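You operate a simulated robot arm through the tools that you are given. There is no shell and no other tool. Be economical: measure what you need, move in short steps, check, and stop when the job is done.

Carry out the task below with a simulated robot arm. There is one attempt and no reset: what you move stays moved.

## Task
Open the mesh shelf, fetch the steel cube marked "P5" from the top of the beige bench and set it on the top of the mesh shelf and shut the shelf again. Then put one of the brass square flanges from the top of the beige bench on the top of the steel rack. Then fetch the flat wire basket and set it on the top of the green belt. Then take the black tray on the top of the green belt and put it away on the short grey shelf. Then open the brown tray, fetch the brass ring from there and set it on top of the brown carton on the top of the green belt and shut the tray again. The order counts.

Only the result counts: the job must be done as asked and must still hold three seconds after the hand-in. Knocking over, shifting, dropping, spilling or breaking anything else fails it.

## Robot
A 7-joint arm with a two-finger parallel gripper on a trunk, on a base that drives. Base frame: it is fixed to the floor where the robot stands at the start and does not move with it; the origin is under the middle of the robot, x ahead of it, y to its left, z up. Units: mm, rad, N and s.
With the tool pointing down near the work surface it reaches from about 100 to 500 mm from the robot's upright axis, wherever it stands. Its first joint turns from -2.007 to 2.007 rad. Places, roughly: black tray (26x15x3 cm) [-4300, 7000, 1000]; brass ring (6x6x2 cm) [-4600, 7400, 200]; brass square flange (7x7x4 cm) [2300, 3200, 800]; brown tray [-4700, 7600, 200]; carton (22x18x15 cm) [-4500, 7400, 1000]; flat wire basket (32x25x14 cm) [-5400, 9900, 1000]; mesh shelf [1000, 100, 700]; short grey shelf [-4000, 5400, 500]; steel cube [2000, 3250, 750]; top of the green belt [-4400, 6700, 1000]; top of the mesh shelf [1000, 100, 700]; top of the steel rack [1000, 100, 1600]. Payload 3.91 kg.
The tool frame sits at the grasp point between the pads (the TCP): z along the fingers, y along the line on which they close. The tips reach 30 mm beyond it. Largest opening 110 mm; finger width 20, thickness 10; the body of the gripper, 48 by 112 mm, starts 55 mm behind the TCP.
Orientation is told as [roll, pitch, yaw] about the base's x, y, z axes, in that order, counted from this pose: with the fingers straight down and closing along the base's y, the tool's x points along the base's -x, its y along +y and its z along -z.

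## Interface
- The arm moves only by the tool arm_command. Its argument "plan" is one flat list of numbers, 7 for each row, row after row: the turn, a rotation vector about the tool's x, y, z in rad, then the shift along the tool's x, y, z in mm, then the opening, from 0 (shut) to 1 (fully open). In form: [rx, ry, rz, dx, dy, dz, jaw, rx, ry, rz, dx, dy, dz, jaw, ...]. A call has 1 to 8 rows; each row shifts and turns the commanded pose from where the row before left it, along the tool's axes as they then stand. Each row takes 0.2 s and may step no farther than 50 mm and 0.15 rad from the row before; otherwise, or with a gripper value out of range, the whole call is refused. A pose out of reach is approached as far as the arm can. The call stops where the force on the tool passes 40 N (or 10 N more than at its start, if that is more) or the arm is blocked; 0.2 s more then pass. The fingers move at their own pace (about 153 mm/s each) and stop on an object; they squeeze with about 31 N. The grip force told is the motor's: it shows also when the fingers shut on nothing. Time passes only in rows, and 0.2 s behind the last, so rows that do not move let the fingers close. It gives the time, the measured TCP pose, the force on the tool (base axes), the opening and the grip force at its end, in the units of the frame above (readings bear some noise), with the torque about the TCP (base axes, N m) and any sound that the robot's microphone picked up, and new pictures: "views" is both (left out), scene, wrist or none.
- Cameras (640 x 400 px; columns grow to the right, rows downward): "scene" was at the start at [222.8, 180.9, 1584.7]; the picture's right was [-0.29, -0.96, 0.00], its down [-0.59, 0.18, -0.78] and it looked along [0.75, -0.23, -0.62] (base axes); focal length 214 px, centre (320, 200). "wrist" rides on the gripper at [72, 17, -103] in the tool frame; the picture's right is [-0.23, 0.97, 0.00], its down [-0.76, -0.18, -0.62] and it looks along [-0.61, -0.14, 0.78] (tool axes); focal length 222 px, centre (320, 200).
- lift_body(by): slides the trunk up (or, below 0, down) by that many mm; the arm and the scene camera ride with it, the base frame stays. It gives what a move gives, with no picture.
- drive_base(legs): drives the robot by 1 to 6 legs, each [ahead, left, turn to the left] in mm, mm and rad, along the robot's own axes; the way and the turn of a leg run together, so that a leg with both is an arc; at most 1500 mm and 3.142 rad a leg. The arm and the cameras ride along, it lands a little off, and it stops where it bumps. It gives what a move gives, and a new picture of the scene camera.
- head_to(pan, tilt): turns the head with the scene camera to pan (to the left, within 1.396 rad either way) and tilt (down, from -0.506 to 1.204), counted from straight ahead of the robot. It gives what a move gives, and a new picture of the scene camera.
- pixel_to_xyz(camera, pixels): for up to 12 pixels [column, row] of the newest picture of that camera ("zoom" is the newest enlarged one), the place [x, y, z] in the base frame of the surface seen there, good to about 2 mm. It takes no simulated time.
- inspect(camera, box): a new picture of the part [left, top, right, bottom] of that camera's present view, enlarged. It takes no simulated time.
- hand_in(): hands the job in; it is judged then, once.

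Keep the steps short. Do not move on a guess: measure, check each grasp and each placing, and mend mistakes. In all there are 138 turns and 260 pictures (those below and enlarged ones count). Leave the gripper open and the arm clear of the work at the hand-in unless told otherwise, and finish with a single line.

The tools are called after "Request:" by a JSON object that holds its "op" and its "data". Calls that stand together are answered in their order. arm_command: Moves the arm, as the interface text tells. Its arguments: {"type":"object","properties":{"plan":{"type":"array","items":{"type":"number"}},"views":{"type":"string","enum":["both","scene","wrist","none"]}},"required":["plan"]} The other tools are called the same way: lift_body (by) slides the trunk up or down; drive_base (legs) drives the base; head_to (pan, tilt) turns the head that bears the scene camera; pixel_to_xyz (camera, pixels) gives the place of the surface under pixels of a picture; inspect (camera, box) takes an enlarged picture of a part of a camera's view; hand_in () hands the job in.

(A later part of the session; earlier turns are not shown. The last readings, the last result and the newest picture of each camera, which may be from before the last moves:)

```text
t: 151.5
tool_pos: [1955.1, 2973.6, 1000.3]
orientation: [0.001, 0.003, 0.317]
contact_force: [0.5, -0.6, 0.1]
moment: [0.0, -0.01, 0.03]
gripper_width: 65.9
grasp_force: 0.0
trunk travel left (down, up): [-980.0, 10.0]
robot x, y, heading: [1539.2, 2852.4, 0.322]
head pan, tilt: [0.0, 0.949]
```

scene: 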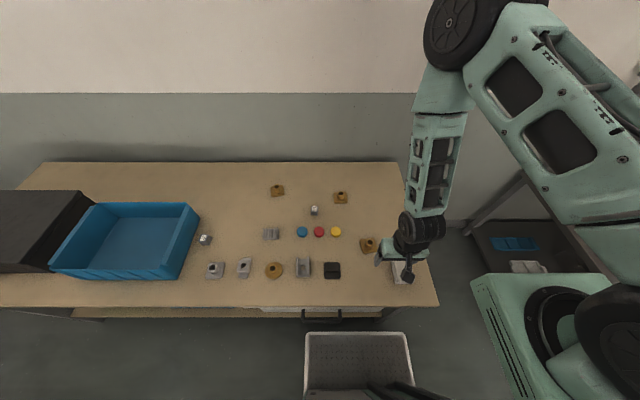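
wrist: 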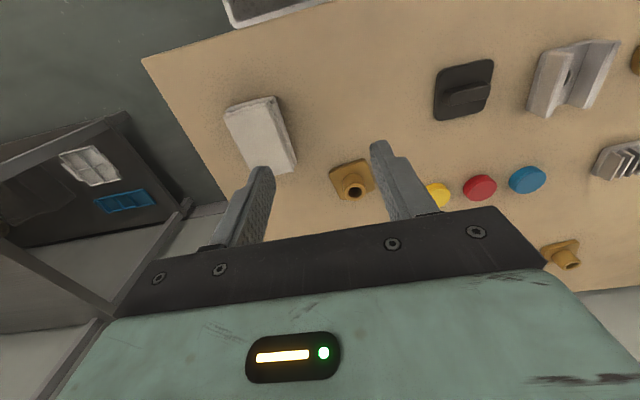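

Request:
{"op": "inspect", "data": {"camera": "wrist", "box": [320, 150, 384, 210]}}

Request:
{"op": "arm_command", "data": {"plan": [0, 0, 0, -43, 8.8, 0, 0.6, 0, 0, 0, -43, 8.8, 0, 0.6, 0, 0, 0, -43, 8.8, 0, 0.6], "views": "none"}}

Request:
{"op": "lift_body", "data": {"by": -105}}

Request:
{"op": "arm_command", "data": {"plan": [0, 0, 0, 0, 0, 0, 0.6], "views": "wrist"}}

```text
6.67 times, centred on (352, 180) of wrist
```

zoom: 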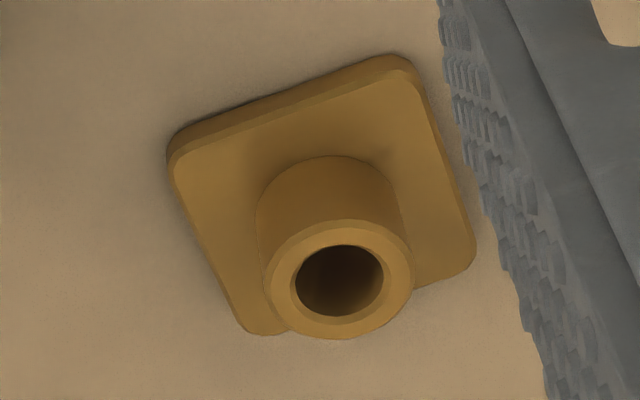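

```text
t: 152.3
tool_pos: [2070.1, 3039.3, 1000.2]
orientation: [-0.001, 0.001, 0.318]
contact_force: [0.3, 0.1, -0.2]
moment: [0.01, 0.0, -0.02]
gripper_width: 65.9
grasp_force: 0.2
trunk travel left (down, up): [-980.0, 10.0]
robot x, y, heading: [1538.2, 2851.0, 0.318]
head pan, tilt: [0.0, 0.949]
```

```text
t: 153.7
tool_pos: [2070.0, 3039.9, 894.1]
orientation: [0.0, 0.003, 0.318]
contact_force: [0.0, -0.3, 0.5]
moment: [-0.02, 0.0, 0.02]
gripper_width: 66.2
grasp_force: 0.1
trunk travel left (down, up): [-875.0, 115.0]
robot x, y, heading: [1534.3, 2849.1, 0.317]
head pan, tilt: [0.0, 0.949]
```

```text
t: 154.1
tool_pos: [2070.1, 3038.9, 896.4]
orientation: [-0.001, 0.001, 0.316]
contact_force: [0.2, 0.8, 0.1]
moment: [0.01, 0.01, 0.01]
gripper_width: 66.0
grasp_force: 0.1
trunk travel left (down, up): [-875.0, 115.0]
robot x, y, heading: [1537.1, 2853.2, 0.314]
head pan, tilt: [0.0, 0.949]
```

wrist: 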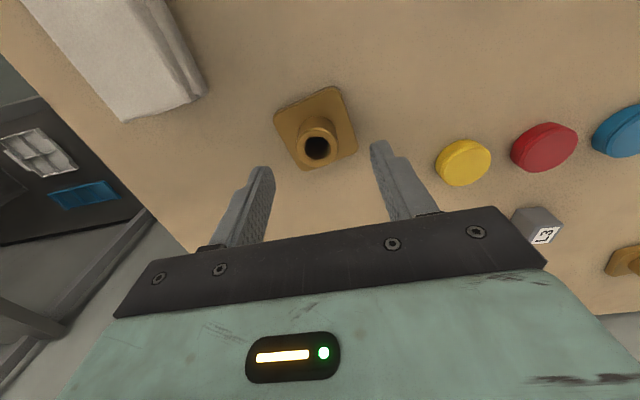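

Hub centred. Descend 51 mm to z 845 and close.

Request:
{"op": "arm_command", "data": {"plan": [0, 0, 0, 0, 0, 30, 0.6, 0, 0, 0, 0, 0, 21, 0.6, 0, 0, 0, 0, 0, 0, 0, 0, 0, 0, 0, 0, 0, 0, 0, 0, 0, 0, 0, 0, 0], "views": "wrist"}}

Request:
{"op": "lift_body", "data": {"by": 110}}

Request:
{"op": "arm_command", "data": {"plan": [0, 0, 0, 40, 0, 0, 0, 0, 0, 0, 40, 0, 0, 0, 0, 0, 0, 40, 0, 0, 0]}}

```text
t: 155.3
tool_pos: [2069.9, 3039.3, 844.0]
orientation: [-0.001, 0.001, 0.318]
contact_force: [0.0, 0.6, -0.2]
moment: [-0.01, 0.05, -0.05]
gripper_width: 33.4
grasp_force: 30.9
trunk travel left (down, up): [-875.0, 115.0]
robot x, y, heading: [1532.2, 2847.2, 0.318]
head pan, tilt: [0.0, 0.949]
```

wrist: 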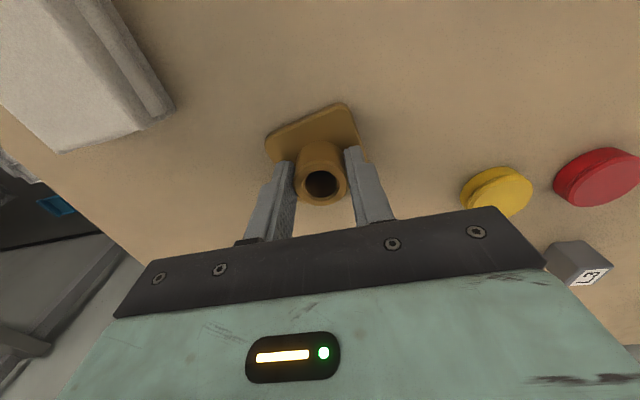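

```text
t: 156.7
tool_pos: [2070.2, 3038.4, 953.6]
orientation: [0.0, 0.003, 0.318]
contact_force: [-0.2, -0.4, -4.3]
moment: [-0.01, 0.03, 0.01]
gripper_width: 33.0
grasp_force: 30.6
trunk travel left (down, up): [-985.0, 5.0]
robot x, y, heading: [1535.3, 2853.4, 0.315]
head pan, tilt: [0.0, 0.949]
```

```text
t: 157.5
tool_pos: [1956.2, 3001.3, 955.2]
orientation: [0.001, 0.002, 0.317]
contact_force: [0.0, -0.6, -3.7]
moment: [0.0, 0.03, 0.02]
gripper_width: 33.6
grasp_force: 30.7
trunk travel left (down, up): [-985.0, 5.0]
robot x, y, heading: [1536.0, 2853.9, 0.318]
head pan, tilt: [0.0, 0.949]
```

scene: 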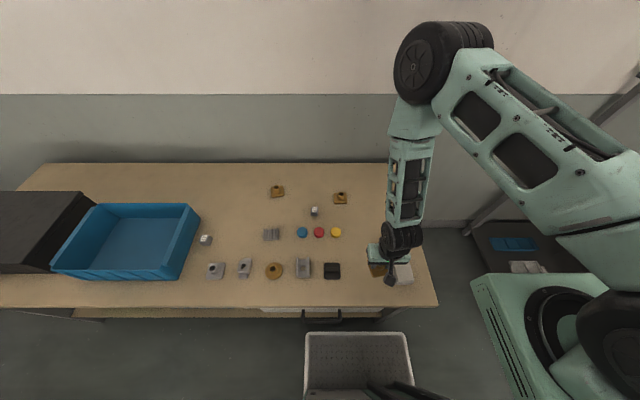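
wrist: 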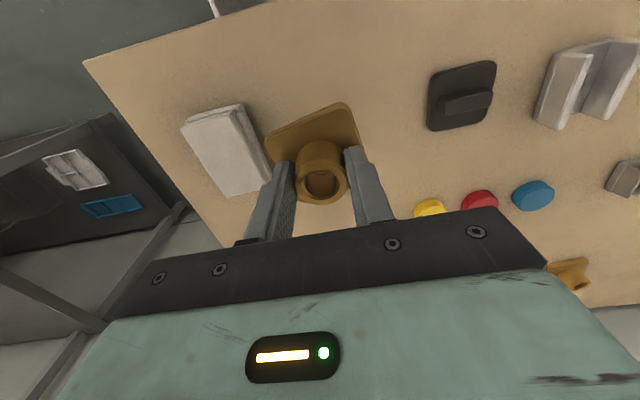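

Flange held. Back out along the same path to the aisle and turn toward the rack.

Request:
{"op": "drive_base", "data": {"legs": [[-609, -572, 0], [-1340, 0, 0], [0, 0, -1.828]]}}

```text
t: 172.7
tool_pos: [-113.1, 1258.8, 954.6]
orientation: [0.0, 0.001, -1.506]
contact_force: [-0.2, 0.3, -4.5]
moment: [0.0, 0.03, -0.03]
gripper_width: 33.0
grasp_force: 31.0
trunk travel left (down, up): [-985.0, 5.0]
robot x, y, heading: [-150.7, 1703.9, -1.509]
head pan, tilt: [0.0, 0.949]
```

scene: 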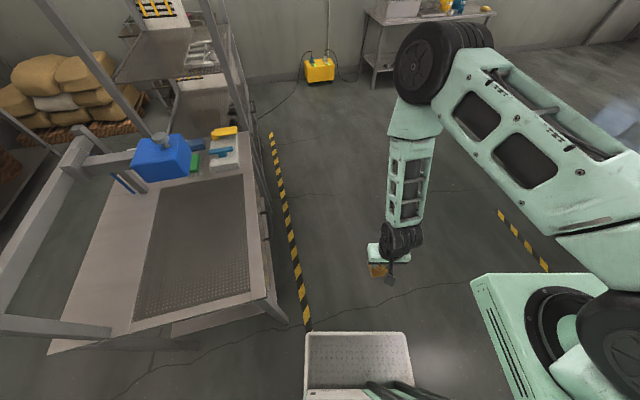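

I test in this free spot whether the tool-down pose reaches z≈1620.

Request:
{"op": "arm_command", "data": {"plan": [0, 0, 0, 0, 0, -50, 0, 0, 0, 0, 0, 0, -50, 0, 0, 0, 0, 0, 0, -50, 0, 0, 0, 0, 0, 0, -50, 0, 0, 0, 0, 0, 0, -50, 0, 0, 0, 0, 0, 0, -50, 0, 0, 0, 0, 0, 0, -50, 0, 0, 0, 0, 0, 0, -50, 0], "views": "none"}}

Request:
{"op": "arm_command", "data": {"plan": [0, 0, 0, 0, 0, -50, 0, 0, 0, 0, 0, 0, -50, 0, 0, 0, 0, 0, 0, -50, 0, 0, 0, 0, 0, 0, -50, 0, 0, 0, 0, 0, 0, -50, 0, 0, 0, 0, 0, 0, -20, 0], "views": "scene"}}

```text
t: 174.5
tool_pos: [-102.7, 1241.8, 1353.2]
orientation: [-0.001, 0.001, -1.508]
contact_force: [0.7, 0.3, -4.6]
moment: [0.03, -0.02, -0.01]
gripper_width: 33.3
grasp_force: 30.7
out of reach, approached as far as the arm can: row 4, 5
trunk travel left (down, up): [-985.0, 5.0]
robot x, y, heading: [-153.2, 1703.2, -1.512]
head pan, tilt: [0.0, 0.949]
```

```text
t: 175.9
tool_pos: [-101.2, 1241.9, 1621.3]
orientation: [0.0, 0.001, -1.505]
contact_force: [-0.5, 0.2, -3.7]
moment: [0.01, 0.0, 0.0]
gripper_width: 33.2
grasp_force: 30.7
trunk travel left (down, up): [-985.0, 5.0]
robot x, y, heading: [-152.0, 1703.4, -1.507]
head pan, tilt: [0.0, 0.949]
```

scene: 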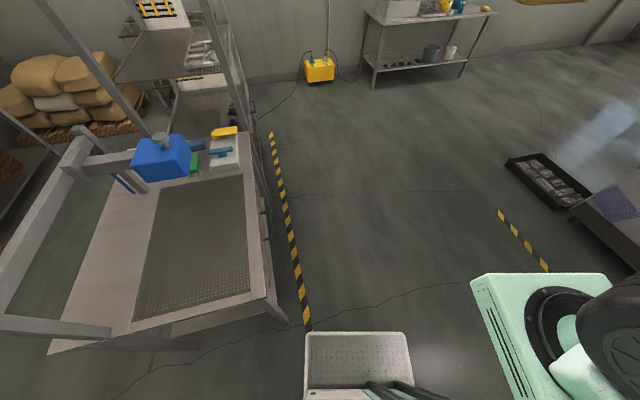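

It reaches 1621 mm. Now drive to the rack's front, right part.

Request:
{"op": "drive_base", "data": {"legs": [[0, 0, 0.037], [1500, 0, 0], [544, 0, 0]]}}

```text
t: 186.4
tool_pos: [113.1, -791.8, 1620.4]
orientation: [-0.001, 0.003, -1.473]
contact_force: [-0.4, 0.4, -4.2]
moment: [0.01, -0.02, 0.01]
gripper_width: 33.0
grasp_force: 31.6
trunk travel left (down, up): [-985.0, 5.0]
robot x, y, heading: [49.0, -331.6, -1.474]
head pan, tilt: [0.0, 0.949]
```

scene: 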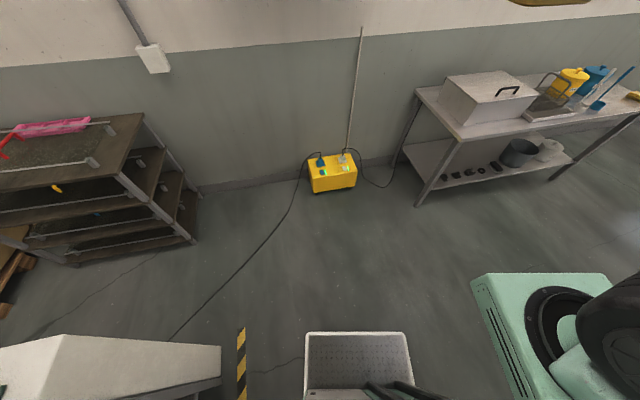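

Request:
{"op": "drive_base", "data": {"legs": [[0, 0, 1.804]]}}

Request:
{"op": "head_to", "data": {"pan": 0.0, "tilt": 0.3}}

Request:
{"op": "arm_command", "data": {"plan": [0, 0, 0, 0, 0, -20, 0]}}

```text
t: 191.2
tool_pos: [481.5, -165.6, 1620.0]
orientation: [0.001, 0.002, 0.323]
contact_force: [-0.4, 0.7, -4.8]
moment: [-0.03, 0.0, 0.01]
gripper_width: 33.3
grasp_force: 31.5
trunk travel left (down, up): [-985.0, 5.0]
robot x, y, heading: [48.7, -331.9, 0.321]
head pan, tilt: [0.0, 0.949]
```

scene: 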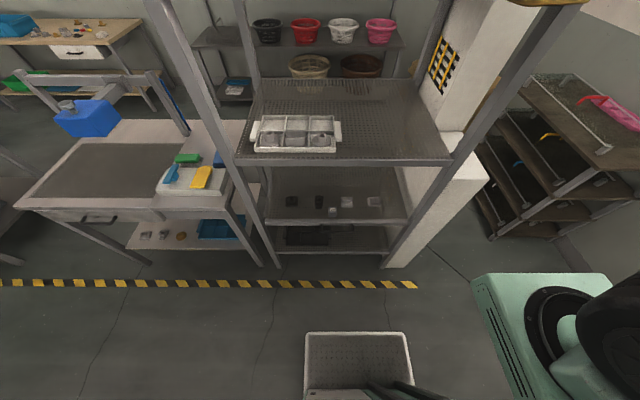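

```text
t: 192.2
tool_pos: [482.2, -165.7, 1620.0]
orientation: [-0.001, 0.002, 0.322]
contact_force: [0.1, -0.7, -4.3]
moment: [-0.03, 0.08, 0.0]
gripper_width: 33.2
grasp_force: 31.3
trunk travel left (down, up): [-985.0, 5.0]
robot x, y, heading: [48.5, -331.4, 0.319]
head pan, tilt: [0.0, 0.3]
```

scene: 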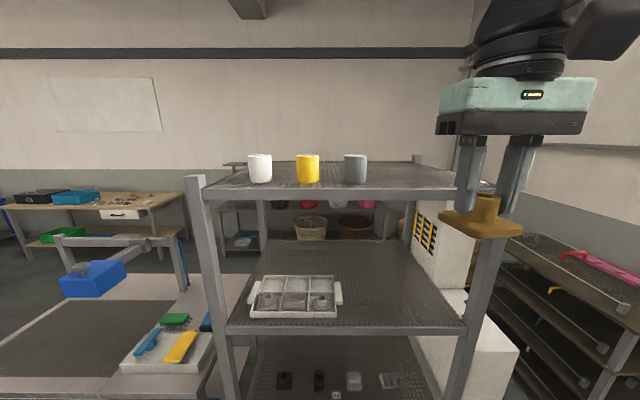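

```text
t: 192.6
tool_pos: [481.1, -165.4, 1639.7]
orientation: [0.001, 0.002, 0.322]
contact_force: [1.0, -0.5, -4.1]
moment: [-0.02, 0.01, -0.01]
gripper_width: 33.1
grasp_force: 31.1
trunk travel left (down, up): [-985.0, 5.0]
robot x, y, heading: [50.8, -333.0, 0.319]
head pan, tilt: [0.0, 0.3]
```

scene: 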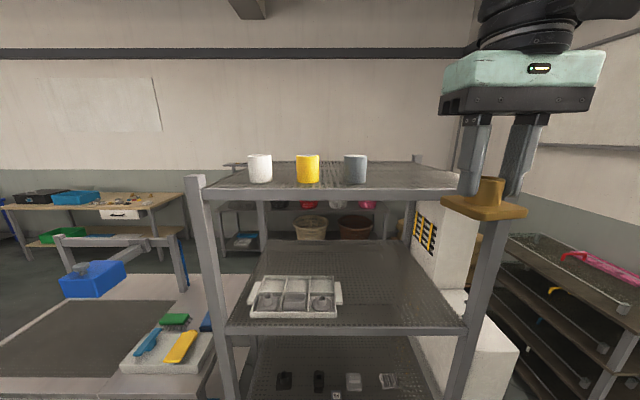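
wrist: 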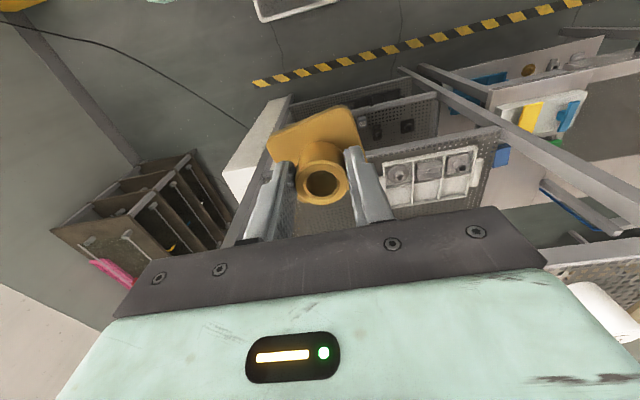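

Request:
{"op": "pixel_to_xyz", "data": {"camera": "scene", "pixels": [[400, 180], [430, 178], [355, 182], [330, 187], [440, 187], [390, 170], [385, 186], [415, 165], [465, 150], [360, 160]]}}

Request:
{"op": "inspect", "data": {"camera": "scene", "box": [180, 140, 480, 220]}}

```text
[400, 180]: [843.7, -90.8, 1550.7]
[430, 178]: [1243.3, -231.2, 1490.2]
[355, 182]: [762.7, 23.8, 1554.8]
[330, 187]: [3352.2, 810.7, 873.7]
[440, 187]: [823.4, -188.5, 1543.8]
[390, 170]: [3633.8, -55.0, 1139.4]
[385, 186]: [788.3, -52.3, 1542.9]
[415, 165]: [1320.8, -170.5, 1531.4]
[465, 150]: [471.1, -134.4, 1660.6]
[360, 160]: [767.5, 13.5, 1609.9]
```

```text
2.13 times, centred on (330, 180) of scene
```

zoom: 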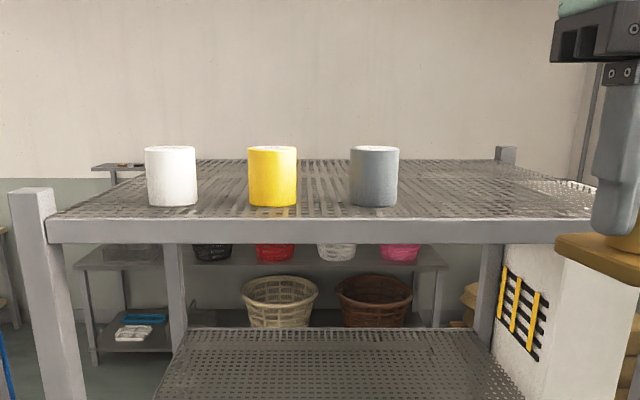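

Target spot on the top: (816,-109), 75 mm right of the grey canister. Drive 290 ahead and 56 right.

Request:
{"op": "drive_base", "data": {"legs": [[290, -56, 0.008]]}}

Request:
{"op": "head_to", "data": {"pan": -0.3, "tilt": 0.3}}

```text
t: 194.6
tool_pos: [770.2, -120.8, 1641.4]
orientation: [0.0, 0.002, 0.333]
contact_force: [0.4, 0.8, -4.0]
moment: [0.02, 0.02, -0.01]
gripper_width: 33.4
grasp_force: 30.9
trunk travel left (down, up): [-985.0, 5.0]
robot x, y, heading: [343.1, -291.5, 0.329]
head pan, tilt: [0.0, 0.3]
```

scene: 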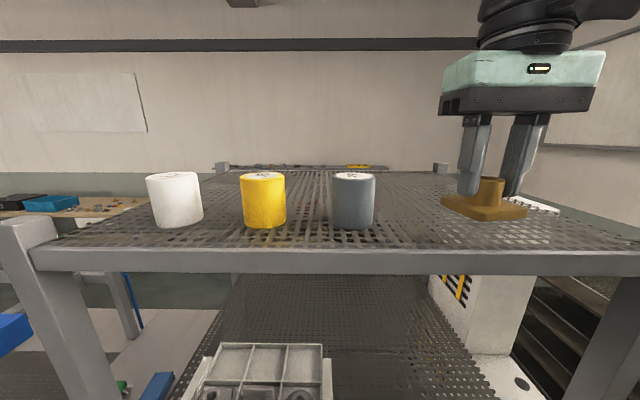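

```text
t: 195.4
tool_pos: [770.5, -121.6, 1640.9]
orientation: [0.0, 0.001, 0.333]
contact_force: [-0.7, -0.3, -4.1]
moment: [0.01, 0.02, 0.02]
gripper_width: 33.2
grasp_force: 30.7
trunk travel left (down, up): [-985.0, 5.0]
robot x, y, heading: [336.9, -292.4, 0.333]
head pan, tilt: [-0.3, 0.3]
```

scene: 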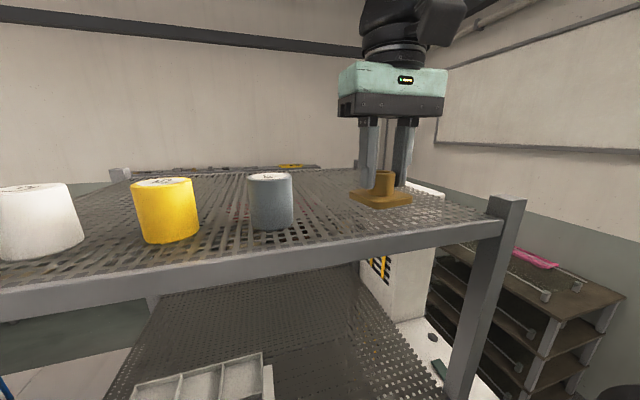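

Good view. I move 45 mm forward and measure the mesh height under it.

Request:
{"op": "arm_command", "data": {"plan": [0, 0, 0, -45, 0, 0, 0]}}

Request:
{"op": "pixel_to_xyz", "data": {"camera": "scene", "pixels": [[340, 218], [400, 222], [325, 205], [420, 215], [350, 235]]}}

```text
t: 195.8
tool_pos: [812.6, -107.3, 1641.6]
orientation: [-0.001, 0.003, 0.334]
contact_force: [-1.4, -1.1, -3.1]
moment: [0.04, -0.02, -0.01]
gripper_width: 33.4
grasp_force: 31.3
trunk travel left (down, up): [-985.0, 5.0]
robot x, y, heading: [338.3, -292.2, 0.334]
head pan, tilt: [-0.3, 0.3]
```

scene: 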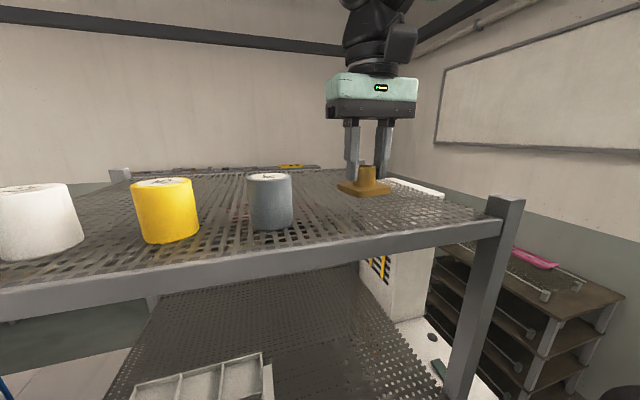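
wrist: 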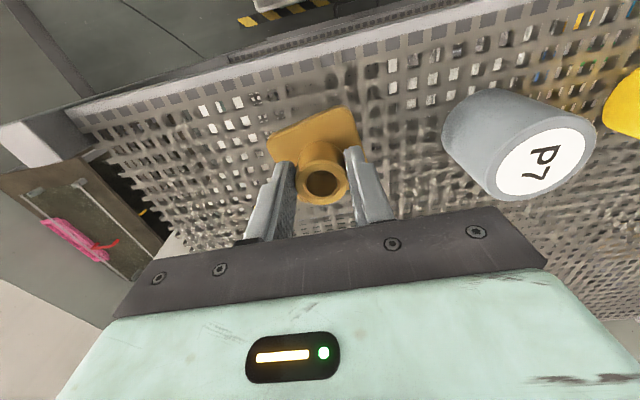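

```text
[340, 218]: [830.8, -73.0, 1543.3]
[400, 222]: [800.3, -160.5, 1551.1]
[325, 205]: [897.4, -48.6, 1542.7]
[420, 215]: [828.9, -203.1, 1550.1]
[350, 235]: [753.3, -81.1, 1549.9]
```

Surface z≈1550; contact expected at TCP≈1594. Lower.

Request:
{"op": "arm_command", "data": {"plan": [0, 0, 0, 0, 0, 25, 0, 0, 0, 0, 0, 0, 16, 0, 0, 0, 0, 0, 0, 3, 0, 0, 0, 0, 0, 0, 1.5, 0], "views": "none"}}

```text
t: 196.8
tool_pos: [812.7, -106.8, 1595.6]
orientation: [0.002, -0.004, 0.333]
contact_force: [3.4, 1.8, 23.3]
moment: [-0.2, -0.39, 0.03]
gripper_width: 33.7
grasp_force: 30.8
trunk travel left (down, up): [-985.0, 5.0]
robot x, y, heading: [339.0, -292.4, 0.332]
head pan, tilt: [-0.3, 0.3]
```

Contact. Open and rise.

Request:
{"op": "arm_command", "data": {"plan": [0, 0, 0, 0, 0, 0, 0.6, 0, 0, 0, 0, 0, 0, 0.6, 0, 0, 0, 0, 0, -20, 0.6, 0, 0, 0, 0, 0, -40, 0.6, 0, 0, 0, 25, 0, 0, 0.6]}}

```text
t: 198.0
tool_pos: [789.6, -114.8, 1654.6]
orientation: [0.0, 0.003, 0.333]
contact_force: [0.2, 0.6, 0.2]
moment: [-0.01, 0.0, -0.02]
gripper_width: 65.9
grasp_force: 0.0
trunk travel left (down, up): [-985.0, 5.0]
robot x, y, heading: [340.3, -291.1, 0.331]
head pan, tilt: [-0.3, 0.3]
```

scene: 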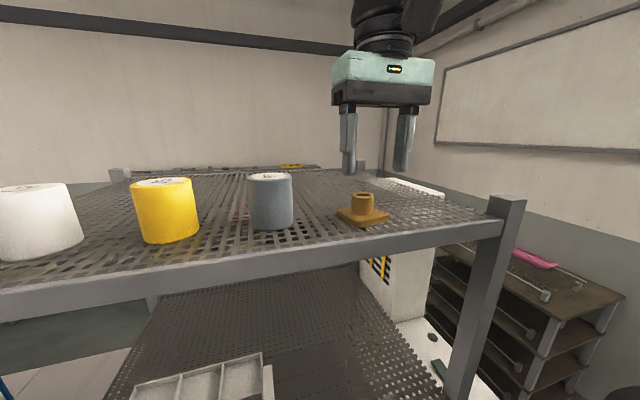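
wrist: 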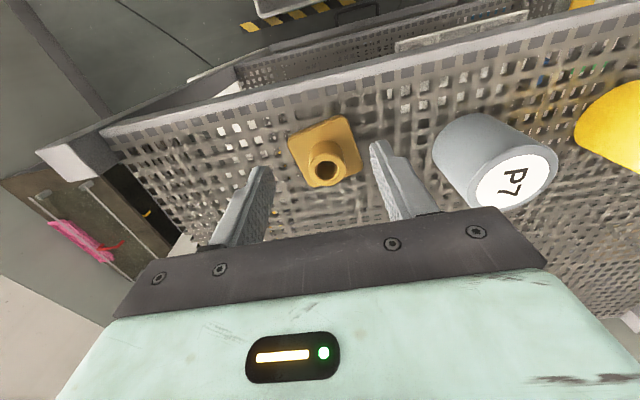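

Flange stands on the rack top. Back away, then look up the aisle toward the green belt.

Request:
{"op": "drive_base", "data": {"legs": [[-420, 0, 0], [0, 0, 1.56]]}}

Request:
{"op": "arm_command", "data": {"plan": [0, 0, 0, 0, 0, 50, 0.6, 0, 0, 0, 0, 0, 50, 0.6, 0, 0, 0, 0, 0, 50, 0.6, 0, 0, 0, 0, 0, 50, 0.6, 0, 0, 0, 0, 0, 50, 0.6, 0, 0, 0, 0, 0, 50, 0.6, 0, 0, 0, 0, 0, 50, 0.6, 0, 0, 0, 0, 0, 50, 0.6], "views": "none"}}

Request:
{"op": "arm_command", "data": {"plan": [0, 0, 0, 0, 0, 50, 0.6, 0, 0, 0, 0, 0, 50, 0.6, 0, 0, 0, 0, 0, 50, 0.6, 0, 0, 0, 0, 0, 50, 0.6, 0, 0, 0, 0, 0, 30, 0.6], "views": "none"}}

Request:
{"op": "head_to", "data": {"pan": 0.2, "tilt": 0.35}}

```text
t: 204.4
tool_pos: [-235.9, 19.4, 1654.9]
orientation: [0.001, 0.002, 1.899]
contact_force: [-0.1, 0.3, 0.2]
moment: [-0.01, -0.01, -0.03]
gripper_width: 66.2
grasp_force: 0.0
trunk travel left (down, up): [-985.0, 5.0]
robot x, y, heading: [-60.4, -431.0, 1.895]
head pan, tilt: [-0.3, 0.3]
```

scene: 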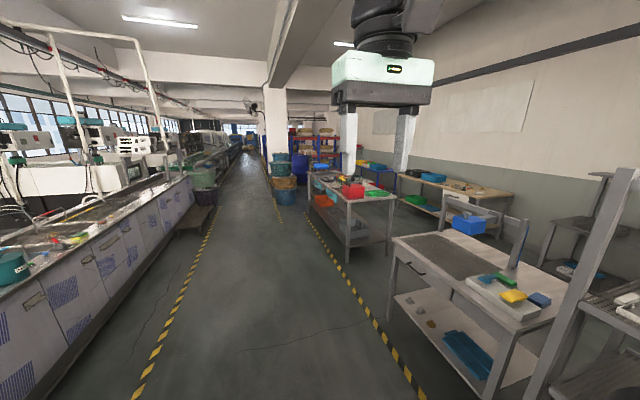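

```text
t: 206.2
tool_pos: [-235.4, 18.6, 1255.9]
orientation: [-0.001, 0.002, 1.9]
contact_force: [0.1, -0.8, 0.0]
moment: [0.03, 0.0, -0.01]
gripper_width: 65.9
grasp_force: 0.0
trunk travel left (down, up): [-985.0, 5.0]
robot x, y, heading: [-60.5, -433.7, 1.898]
head pan, tilt: [-0.3, 0.3]
```

```text
t: 207.4
tool_pos: [-235.8, 19.7, 1026.7]
orientation: [0.001, -0.001, 1.897]
contact_force: [0.5, -0.5, -0.1]
moment: [0.04, 0.02, 0.0]
gripper_width: 66.0
grasp_force: 0.1
trunk travel left (down, up): [-985.0, 5.0]
robot x, y, heading: [-61.8, -431.2, 1.895]
head pan, tilt: [-0.3, 0.3]
```

```text
t: 208.4
tool_pos: [-235.9, 19.3, 1026.4]
orientation: [-0.001, 0.002, 1.897]
contact_force: [0.0, 0.0, -0.1]
moment: [0.01, 0.0, -0.05]
gripper_width: 66.2
grasp_force: 0.1
trunk travel left (down, up): [-985.0, 5.0]
robot x, y, heading: [-60.0, -430.1, 1.897]
head pan, tilt: [0.201, 0.351]
```

scene: 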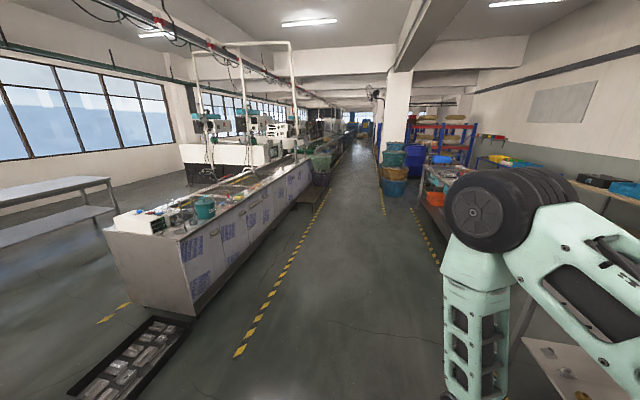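

I measure the aisle: left line, low table at (308,195), bins at (390,185), far floor.

Request:
{"op": "pixel_to_xyz", "data": {"camera": "scene", "pixels": [[240, 352], [290, 260], [318, 210], [308, 210], [322, 185], [385, 210], [350, 190], [355, 165], [360, 150], [335, 170], [410, 190], [352, 140]]}}

Request:
{"op": "inspect", "data": {"camera": "scene", "box": [280, 80, 460, 220]}}

```text
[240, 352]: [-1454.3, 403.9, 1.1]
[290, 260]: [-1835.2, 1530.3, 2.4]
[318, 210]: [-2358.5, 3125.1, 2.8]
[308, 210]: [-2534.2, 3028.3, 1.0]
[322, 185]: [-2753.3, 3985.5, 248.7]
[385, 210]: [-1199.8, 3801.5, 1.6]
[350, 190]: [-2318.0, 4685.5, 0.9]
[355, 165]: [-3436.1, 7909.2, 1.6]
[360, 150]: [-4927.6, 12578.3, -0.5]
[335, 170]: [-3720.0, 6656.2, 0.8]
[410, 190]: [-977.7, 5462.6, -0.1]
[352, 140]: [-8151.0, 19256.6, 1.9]
```

```text
2.86 times, centred on (370, 150) of scene
```

zoom: 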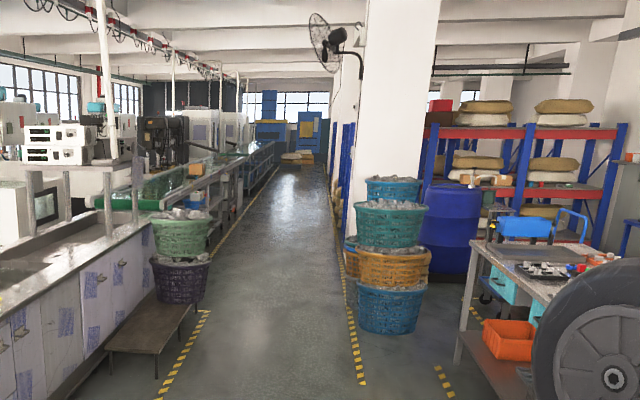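

The aisle runs along direction 1.89 rad; I'll drive along its middle (clear). First five legs.

Request:
{"op": "drive_base", "data": {"legs": [[1300, 540, 0], [1500, 0, 0], [1500, 0, 0], [1500, 0, 0]]}}

Request:
{"op": "head_to", "data": {"pan": 0.6, "tilt": 0.4}}

```text
t: 236.5
tool_pos: [-2556.1, 5360.1, 1026.4]
orientation: [-0.001, 0.002, 1.892]
contact_force: [-0.5, -0.3, 0.7]
moment: [0.0, 0.01, 0.03]
gripper_width: 66.0
grasp_force: 0.0
trunk travel left (down, up): [-985.0, 5.0]
robot x, y, heading: [-2384.5, 4909.9, 1.89]
head pan, tilt: [0.201, 0.351]
```

scene: 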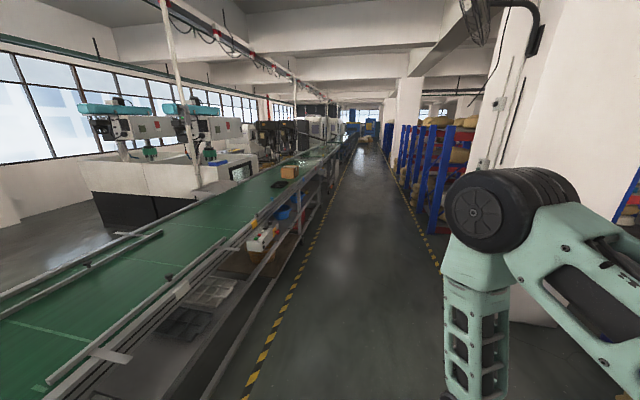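

```text
t: 237.3
tool_pos: [-2557.4, 5358.9, 1027.0]
orientation: [0.0, 0.002, 1.891]
contact_force: [-0.4, 0.3, 0.1]
moment: [-0.03, 0.01, -0.01]
gripper_width: 65.8
grasp_force: 0.0
trunk travel left (down, up): [-985.0, 5.0]
robot x, y, heading: [-2382.5, 4908.3, 1.895]
head pan, tilt: [0.6, 0.4]
```

scene: 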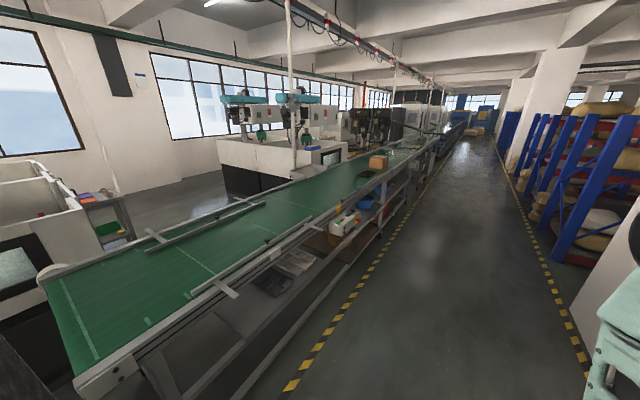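

The green belt is on the left; shelves beneath it. I look more closely.

Request:
{"op": "inspect", "data": {"camera": "scene", "box": [200, 130, 440, 300]}}

Request:
{"op": "pixel_to_xyz", "data": {"camera": "scene", "pixels": [[378, 162], [362, 182], [345, 222], [297, 262], [270, 282], [300, 225], [345, 190], [240, 265], [225, 340], [330, 205], [390, 185], [405, 145]]}}

```text
2.35 times, centred on (320, 215) of scene
```

zoom: 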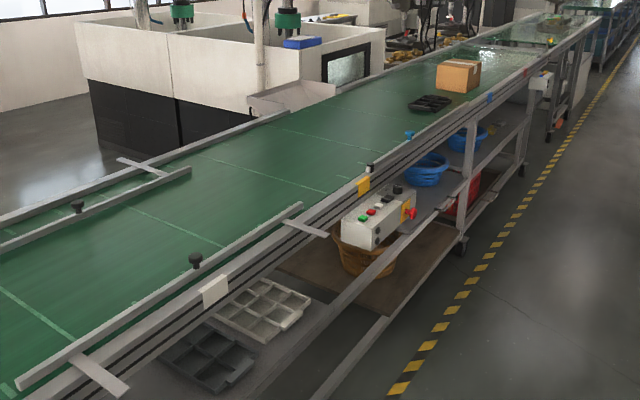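

```text
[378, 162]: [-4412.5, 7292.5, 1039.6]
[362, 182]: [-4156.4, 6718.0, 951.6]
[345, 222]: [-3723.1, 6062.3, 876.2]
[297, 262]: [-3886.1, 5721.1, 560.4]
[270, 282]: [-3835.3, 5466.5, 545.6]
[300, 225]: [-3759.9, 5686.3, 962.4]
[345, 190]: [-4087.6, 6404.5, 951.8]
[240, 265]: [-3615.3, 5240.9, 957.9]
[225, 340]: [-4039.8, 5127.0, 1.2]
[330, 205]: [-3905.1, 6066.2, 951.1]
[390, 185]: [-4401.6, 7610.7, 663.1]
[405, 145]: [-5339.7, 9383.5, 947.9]
```

Belt top z≈951. Next fetch the basket: drive on along the aisle 4500 mm.

Request:
{"op": "drive_base", "data": {"legs": [[1500, 0, 0], [1500, 0, 0], [1500, 0, 0]]}}

Request:
{"op": "head_to", "data": {"pan": 0.9, "tilt": 0.5}}

```text
t: 258.8
tool_pos: [-4052.7, 9599.4, 1026.7]
orientation: [0.0, 0.001, 1.919]
contact_force: [-0.5, -0.7, 0.0]
moment: [0.02, 0.0, 0.01]
gripper_width: 65.9
grasp_force: 0.0
trunk travel left (down, up): [-985.0, 5.0]
robot x, y, heading: [-3865.3, 9154.5, 1.915]
head pan, tilt: [0.6, 0.4]
```

scene: 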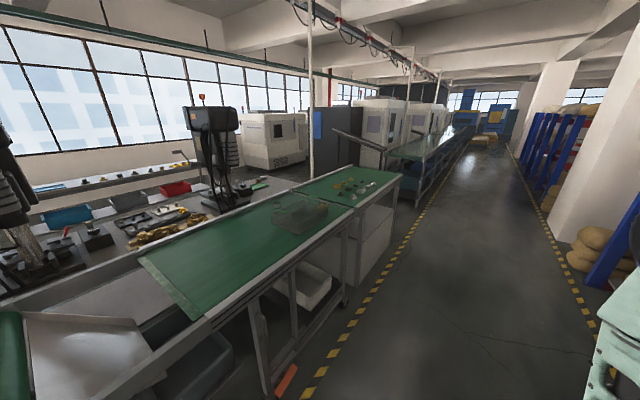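

```text
t: 259.6
tool_pos: [-4051.9, 9599.2, 1026.7]
orientation: [0.001, 0.001, 1.917]
contact_force: [-0.1, 0.2, -0.9]
moment: [0.0, 0.03, -0.01]
gripper_width: 66.0
grasp_force: 0.0
trunk travel left (down, up): [-985.0, 5.0]
robot x, y, heading: [-3866.9, 9156.8, 1.915]
head pan, tilt: [0.901, 0.499]
```

scene: 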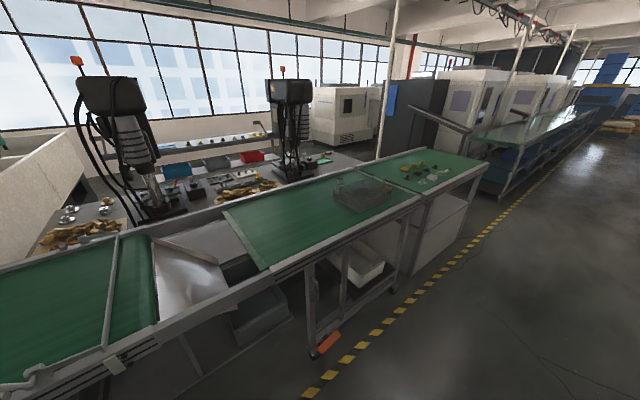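

The basket sits on another conveyor at (362,197). Zoom and measure.

Request:
{"op": "inspect", "data": {"camera": "scene", "box": [300, 150, 440, 240]}}

Request:
{"op": "pixel_to_xyz", "data": {"camera": "zoom", "pixels": [[150, 180], [250, 130], [425, 175], [345, 235], [150, 240], [210, 285], [425, 210], [300, 270], [200, 210], [320, 180], [300, 350], [500, 230]]}}

```text
4.44 times, centred on (370, 195) of scene
```

zoom: 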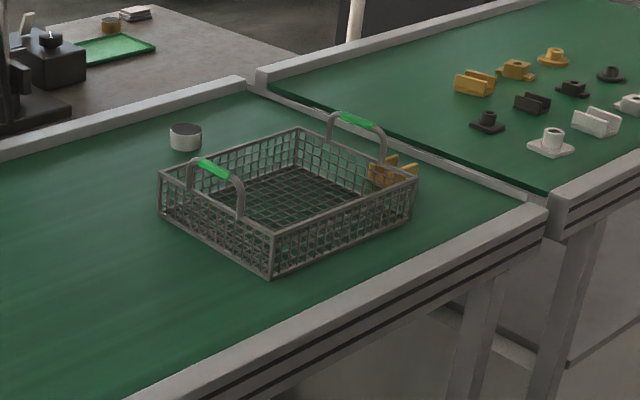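

```text
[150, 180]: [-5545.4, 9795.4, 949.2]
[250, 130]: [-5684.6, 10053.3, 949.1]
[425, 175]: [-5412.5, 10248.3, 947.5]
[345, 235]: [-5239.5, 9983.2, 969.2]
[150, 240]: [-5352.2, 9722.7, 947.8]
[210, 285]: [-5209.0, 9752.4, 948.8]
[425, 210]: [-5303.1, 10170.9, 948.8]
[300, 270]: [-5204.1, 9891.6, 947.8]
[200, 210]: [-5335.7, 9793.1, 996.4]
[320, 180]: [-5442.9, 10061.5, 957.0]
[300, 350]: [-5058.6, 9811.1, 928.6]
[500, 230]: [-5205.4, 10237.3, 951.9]
```

The basket looks empty with two upright green-gripped handles. I zoom closer to get its corners and handles.

Request:
{"op": "inspect", "data": {"camera": "scene", "box": [326, 168, 398, 216]}}

Request:
{"op": "pixel_to_xyz", "data": {"camera": "zoom", "pixels": [[80, 125], [288, 245], [290, 312], [552, 130], [337, 27], [180, 112], [155, 105], [480, 20], [430, 10], [230, 195], [135, 150], [495, 75]]}}

```text
8.33 times, centred on (362, 192) of scene
```

zoom: 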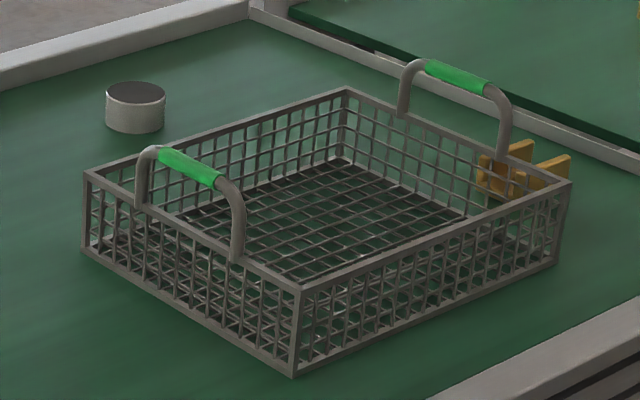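

```text
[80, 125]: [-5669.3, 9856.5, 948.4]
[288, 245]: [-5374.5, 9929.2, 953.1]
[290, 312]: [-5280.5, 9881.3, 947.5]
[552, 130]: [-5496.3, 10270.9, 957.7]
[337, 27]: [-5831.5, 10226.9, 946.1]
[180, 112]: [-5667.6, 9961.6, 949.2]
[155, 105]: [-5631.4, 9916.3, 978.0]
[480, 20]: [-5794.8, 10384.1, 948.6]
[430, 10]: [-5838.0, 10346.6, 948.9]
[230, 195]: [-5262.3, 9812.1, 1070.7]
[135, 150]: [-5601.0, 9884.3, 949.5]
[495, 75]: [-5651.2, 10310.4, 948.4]
```

Request:
{"op": "pixel_to_xyz", "data": {"camera": "zoom", "pixels": [[298, 288], [90, 175], [568, 185], [347, 92], [185, 168], [210, 178], [455, 77], [480, 85], [237, 245], [142, 195], [294, 372], [503, 140]]}}

```text
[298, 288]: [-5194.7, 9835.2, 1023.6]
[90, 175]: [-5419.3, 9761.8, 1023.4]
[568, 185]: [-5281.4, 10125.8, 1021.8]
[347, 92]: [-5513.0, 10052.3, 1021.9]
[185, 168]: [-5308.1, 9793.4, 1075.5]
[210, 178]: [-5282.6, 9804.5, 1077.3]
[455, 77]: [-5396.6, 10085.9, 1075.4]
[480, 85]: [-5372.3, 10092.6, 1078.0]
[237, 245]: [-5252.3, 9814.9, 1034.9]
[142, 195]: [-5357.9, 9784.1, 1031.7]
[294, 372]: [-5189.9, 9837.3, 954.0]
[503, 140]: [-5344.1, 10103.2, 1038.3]
```

Rim z≈1023, base z≈949; long side F–R (−5195,9835)→(−5281,10126) faces the aisle. I'll grip the middle of that long wall with the fingers straddling it. Check the floor pedal/legs, then drive abreast and turn to face.

Request:
{"op": "pixel_to_xyz", "data": {"camera": "scene", "pixels": [[327, 343], [313, 352], [395, 288], [435, 255], [420, 265], [360, 265], [460, 205], [400, 200]]}}

Request:
{"op": "drive_base", "data": {"legs": [[1212, -20, 0], [0, 0, 1.546]]}}

Request:
{"op": "head_to", "data": {"pan": 0.0, "tilt": 0.75}}

```text
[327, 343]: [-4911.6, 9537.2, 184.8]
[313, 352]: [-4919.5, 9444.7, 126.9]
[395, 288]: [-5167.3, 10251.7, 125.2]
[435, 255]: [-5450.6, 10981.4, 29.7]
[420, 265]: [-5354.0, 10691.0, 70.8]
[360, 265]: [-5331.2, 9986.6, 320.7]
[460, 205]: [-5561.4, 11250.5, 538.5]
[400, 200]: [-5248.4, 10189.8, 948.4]
```

```text
t: 269.5
tool_pos: [-4708.7, 10140.9, 1026.5]
orientation: [0.0, 0.002, -2.836]
contact_force: [0.4, 0.0, -0.6]
moment: [0.0, 0.01, 0.02]
gripper_width: 66.0
grasp_force: 0.0
trunk travel left (down, up): [-985.0, 5.0]
robot x, y, heading: [-4259.1, 10307.8, -2.837]
head pan, tilt: [0.901, 0.499]
```

scene: 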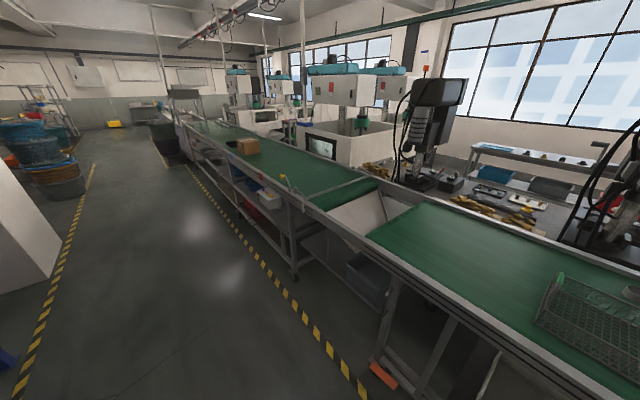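

```text
t: 270.7
tool_pos: [-4709.9, 10140.5, 1027.6]
orientation: [0.001, 0.002, -2.836]
contact_force: [0.1, -0.4, 0.4]
moment: [0.01, 0.01, 0.02]
gripper_width: 66.0
grasp_force: 0.1
trunk travel left (down, up): [-985.0, 5.0]
robot x, y, heading: [-4254.2, 10306.1, -2.838]
head pan, tilt: [0.0, 0.75]
```

scene: 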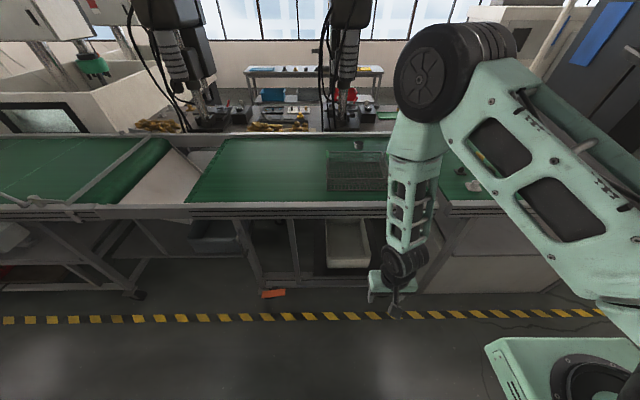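

Facing the basket squarely. In free air I turn the tool 90° (fingers to close toward/away from me) and raise it.

Request:
{"op": "arm_command", "data": {"plan": [0, 0, 0.15, 0, 0, 0, 0.6, 0, 0, 0.15, 0, 0, 0, 0.6, 0, 0, 0.15, 0, 0, 0, 0.6, 0, 0, 0.15, 0, 0, 0, 0.6, 0, 0, 0.15, 0, 0, 0, 0.6, 0, 0, 0.15, 0, 0, 0, 0.6, 0, 0, 0.15, 0, 0, 0, 0.6, 0, 0, 0.15, 0, 0, 0, 0.6], "views": "none"}}

Request:
{"op": "arm_command", "data": {"plan": [0, 0, 0.15, 0, 0, 0, 0.6, 0, 0, 0.15, 0, 0, 0, 0.6, 0, 0, 0.057, 0, 0, 0, 0.6, 0, 0, 0, 0, 0, -40, 0.6, 0, 0, 0, 0, 0, -40, 0.6, 0, 0, 0, 0, 0, -30, 0.6], "views": "none"}}

```text
t: 272.5
tool_pos: [-4709.7, 10140.7, 1025.7]
orientation: [-0.003, 0.0, 2.245]
contact_force: [0.1, -0.1, 0.0]
moment: [0.0, 0.01, 0.01]
gripper_width: 65.8
grasp_force: 0.0
trunk travel left (down, up): [-985.0, 5.0]
robot x, y, heading: [-4253.4, 10305.4, -2.839]
head pan, tilt: [0.0, 0.75]
```

```text
t: 273.9
tool_pos: [-4710.0, 10140.8, 1137.3]
orientation: [0.0, -0.001, 1.889]
contact_force: [-0.7, 0.1, -0.3]
moment: [0.02, -0.03, -0.04]
gripper_width: 66.0
grasp_force: 0.1
trunk travel left (down, up): [-985.0, 5.0]
robot x, y, heading: [-4255.3, 10305.6, -2.835]
head pan, tilt: [0.0, 0.75]
```

Tool turned (yaw 1.889) at z 1137. Drive 531 ahead.

Request:
{"op": "drive_base", "data": {"legs": [[531, 10, 0.014]]}}

Request:
{"op": "arm_command", "data": {"plan": [0, 0, 0.03, 0, 0, 0, 0.6], "views": "wrist"}}

```text
t: 277.0
tool_pos: [-5206.8, 9962.0, 1136.3]
orientation: [-0.001, -0.001, 1.905]
contact_force: [0.7, -0.4, -0.1]
moment: [0.0, 0.04, -0.02]
gripper_width: 65.8
grasp_force: 0.0
trunk travel left (down, up): [-985.0, 5.0]
robot x, y, heading: [-4757.5, 10133.3, -2.826]
head pan, tilt: [0.0, 0.75]
```

scene: 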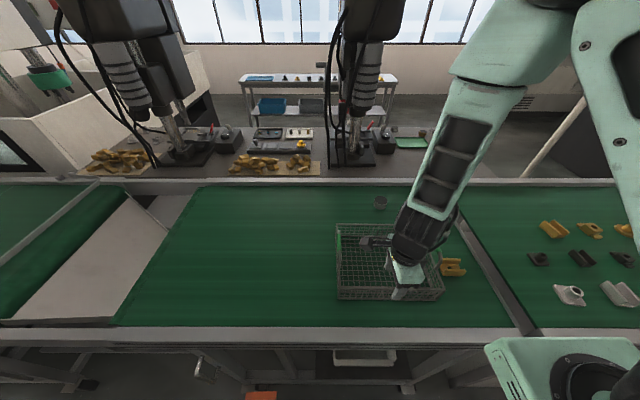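

```text
t: 277.4
tool_pos: [-5207.7, 9962.1, 1137.9]
orientation: [-0.001, 0.001, 1.873]
contact_force: [0.1, -0.4, -0.4]
moment: [0.03, 0.03, -0.03]
gripper_width: 65.7
grasp_force: 0.0
trunk travel left (down, up): [-985.0, 5.0]
robot x, y, heading: [-4754.1, 10136.9, -2.826]
head pan, tilt: [0.0, 0.75]
```

wrist: 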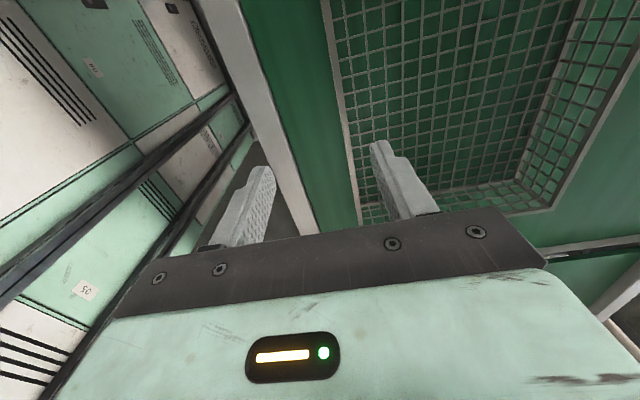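

Request:
{"op": "pixel_to_xyz", "data": {"camera": "wrist", "pixels": [[327, 20], [335, 70], [343, 110], [350, 150], [357, 200], [330, 60], [347, 150], [540, 208]]}}

Request:
{"op": "inspect", "data": {"camera": "scene", "box": [320, 210, 470, 310]}}

```text
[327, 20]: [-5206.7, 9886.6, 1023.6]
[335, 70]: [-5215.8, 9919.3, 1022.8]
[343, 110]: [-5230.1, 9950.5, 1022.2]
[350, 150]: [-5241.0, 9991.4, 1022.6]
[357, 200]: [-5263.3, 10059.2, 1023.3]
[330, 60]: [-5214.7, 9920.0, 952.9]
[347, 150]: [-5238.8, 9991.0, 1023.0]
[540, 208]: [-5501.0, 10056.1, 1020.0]
```

```text
4.00 times, centred on (395, 260) of scene
```

zoom: 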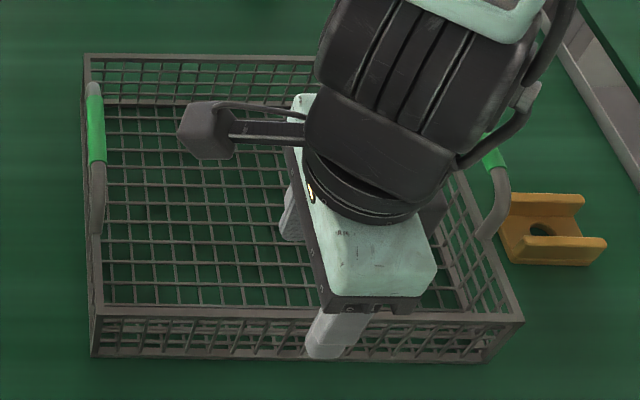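

Wall line confirmed through (-5239,9985). Move over the wall middle, then lower with the trunk to just above the rim.

Request:
{"op": "arm_command", "data": {"plan": [0, 0, 0, -27.5, 24.2, 0, 0.6], "views": "none"}}

Request:
{"op": "lift_body", "data": {"by": -75}}

Request:
{"op": "arm_command", "data": {"plan": [0, 0, 0, 0, 0, 0, 0.6]}}

```text
t: 277.8
tool_pos: [-5237.9, 9980.5, 1137.8]
orientation: [-0.002, 0.002, 1.878]
contact_force: [0.4, -0.3, 0.6]
moment: [0.01, 0.0, 0.03]
gripper_width: 66.1
grasp_force: 0.1
trunk travel left (down, up): [-985.0, 5.0]
robot x, y, heading: [-4752.7, 10134.5, -2.823]
head pan, tilt: [0.0, 0.75]
```

```text
t: 278.9
tool_pos: [-5238.9, 9981.6, 1062.4]
orientation: [-0.001, 0.001, 1.876]
contact_force: [-0.3, 0.8, 0.1]
moment: [0.01, -0.02, 0.01]
gripper_width: 66.0
grasp_force: 0.0
trunk travel left (down, up): [-910.0, 80.0]
robot x, y, heading: [-4754.7, 10135.7, -2.822]
head pan, tilt: [0.0, 0.75]
```

```text
t: 279.3
tool_pos: [-5238.0, 9981.3, 1061.8]
orientation: [-0.002, 0.001, 1.876]
contact_force: [-0.4, 0.0, 0.2]
moment: [-0.04, 0.03, 0.03]
gripper_width: 66.0
grasp_force: 0.0
trunk travel left (down, up): [-910.0, 80.0]
robot x, y, heading: [-4756.1, 10131.1, -2.821]
head pan, tilt: [0.0, 0.75]
```

scene: 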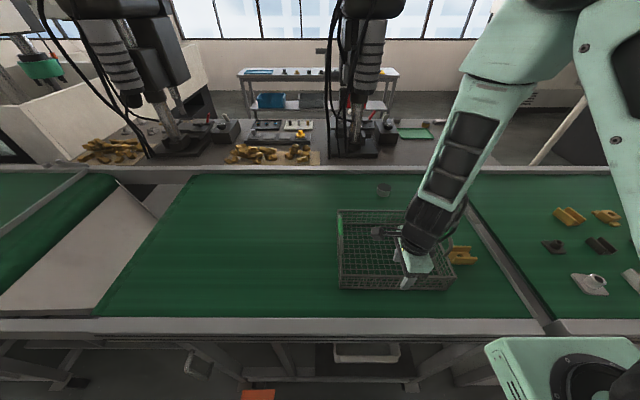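
wrist: 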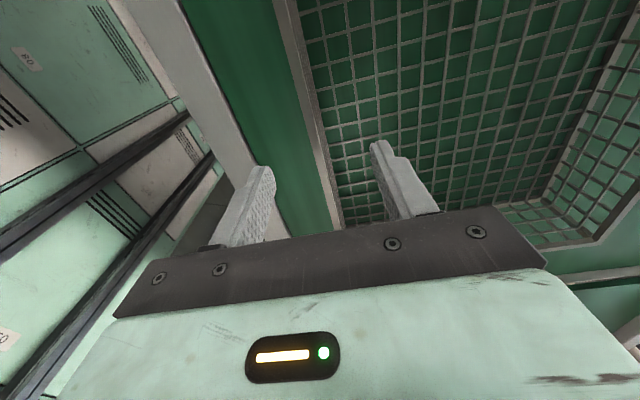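

Fingers straddle the wall. Lower 72 mm and close.

Request:
{"op": "arm_command", "data": {"plan": [0, 0, 0, 0, 0, 25, 0.6, 0, 0, 0, 0, 0, 25, 0.6, 0, 0, 0, 0, 0, 22, 0.6, 0, 0, 0, 0, 0, 0, 0, 0, 0, 0, 0, 0, 0, 0, 0, 0, 0, 0, 0, 0, 0]}}

```text
t: 280.7
tool_pos: [-5237.8, 9981.7, 990.9]
orientation: [0.0, 0.001, 1.876]
contact_force: [0.9, 1.8, 1.4]
moment: [-0.64, 0.49, -0.17]
gripper_width: 5.8
grasp_force: 30.9
trunk travel left (down, up): [-910.0, 80.0]
robot x, y, heading: [-4755.5, 10136.6, -2.823]
head pan, tilt: [0.0, 0.75]
```

scene: 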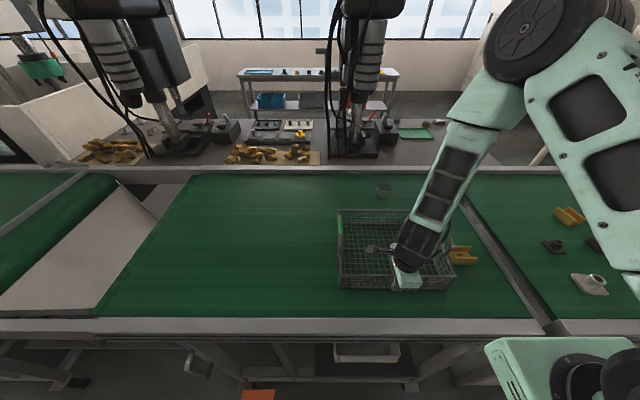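
wrist: 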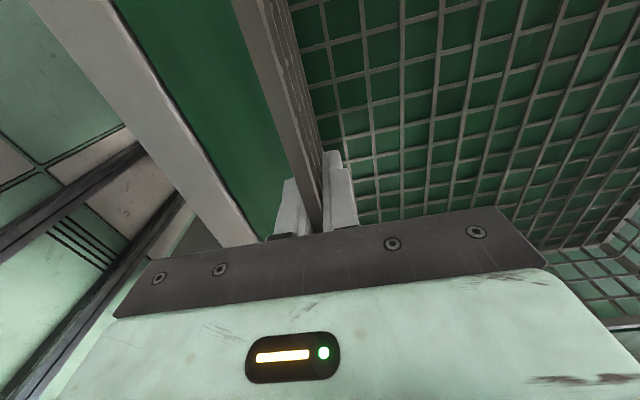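

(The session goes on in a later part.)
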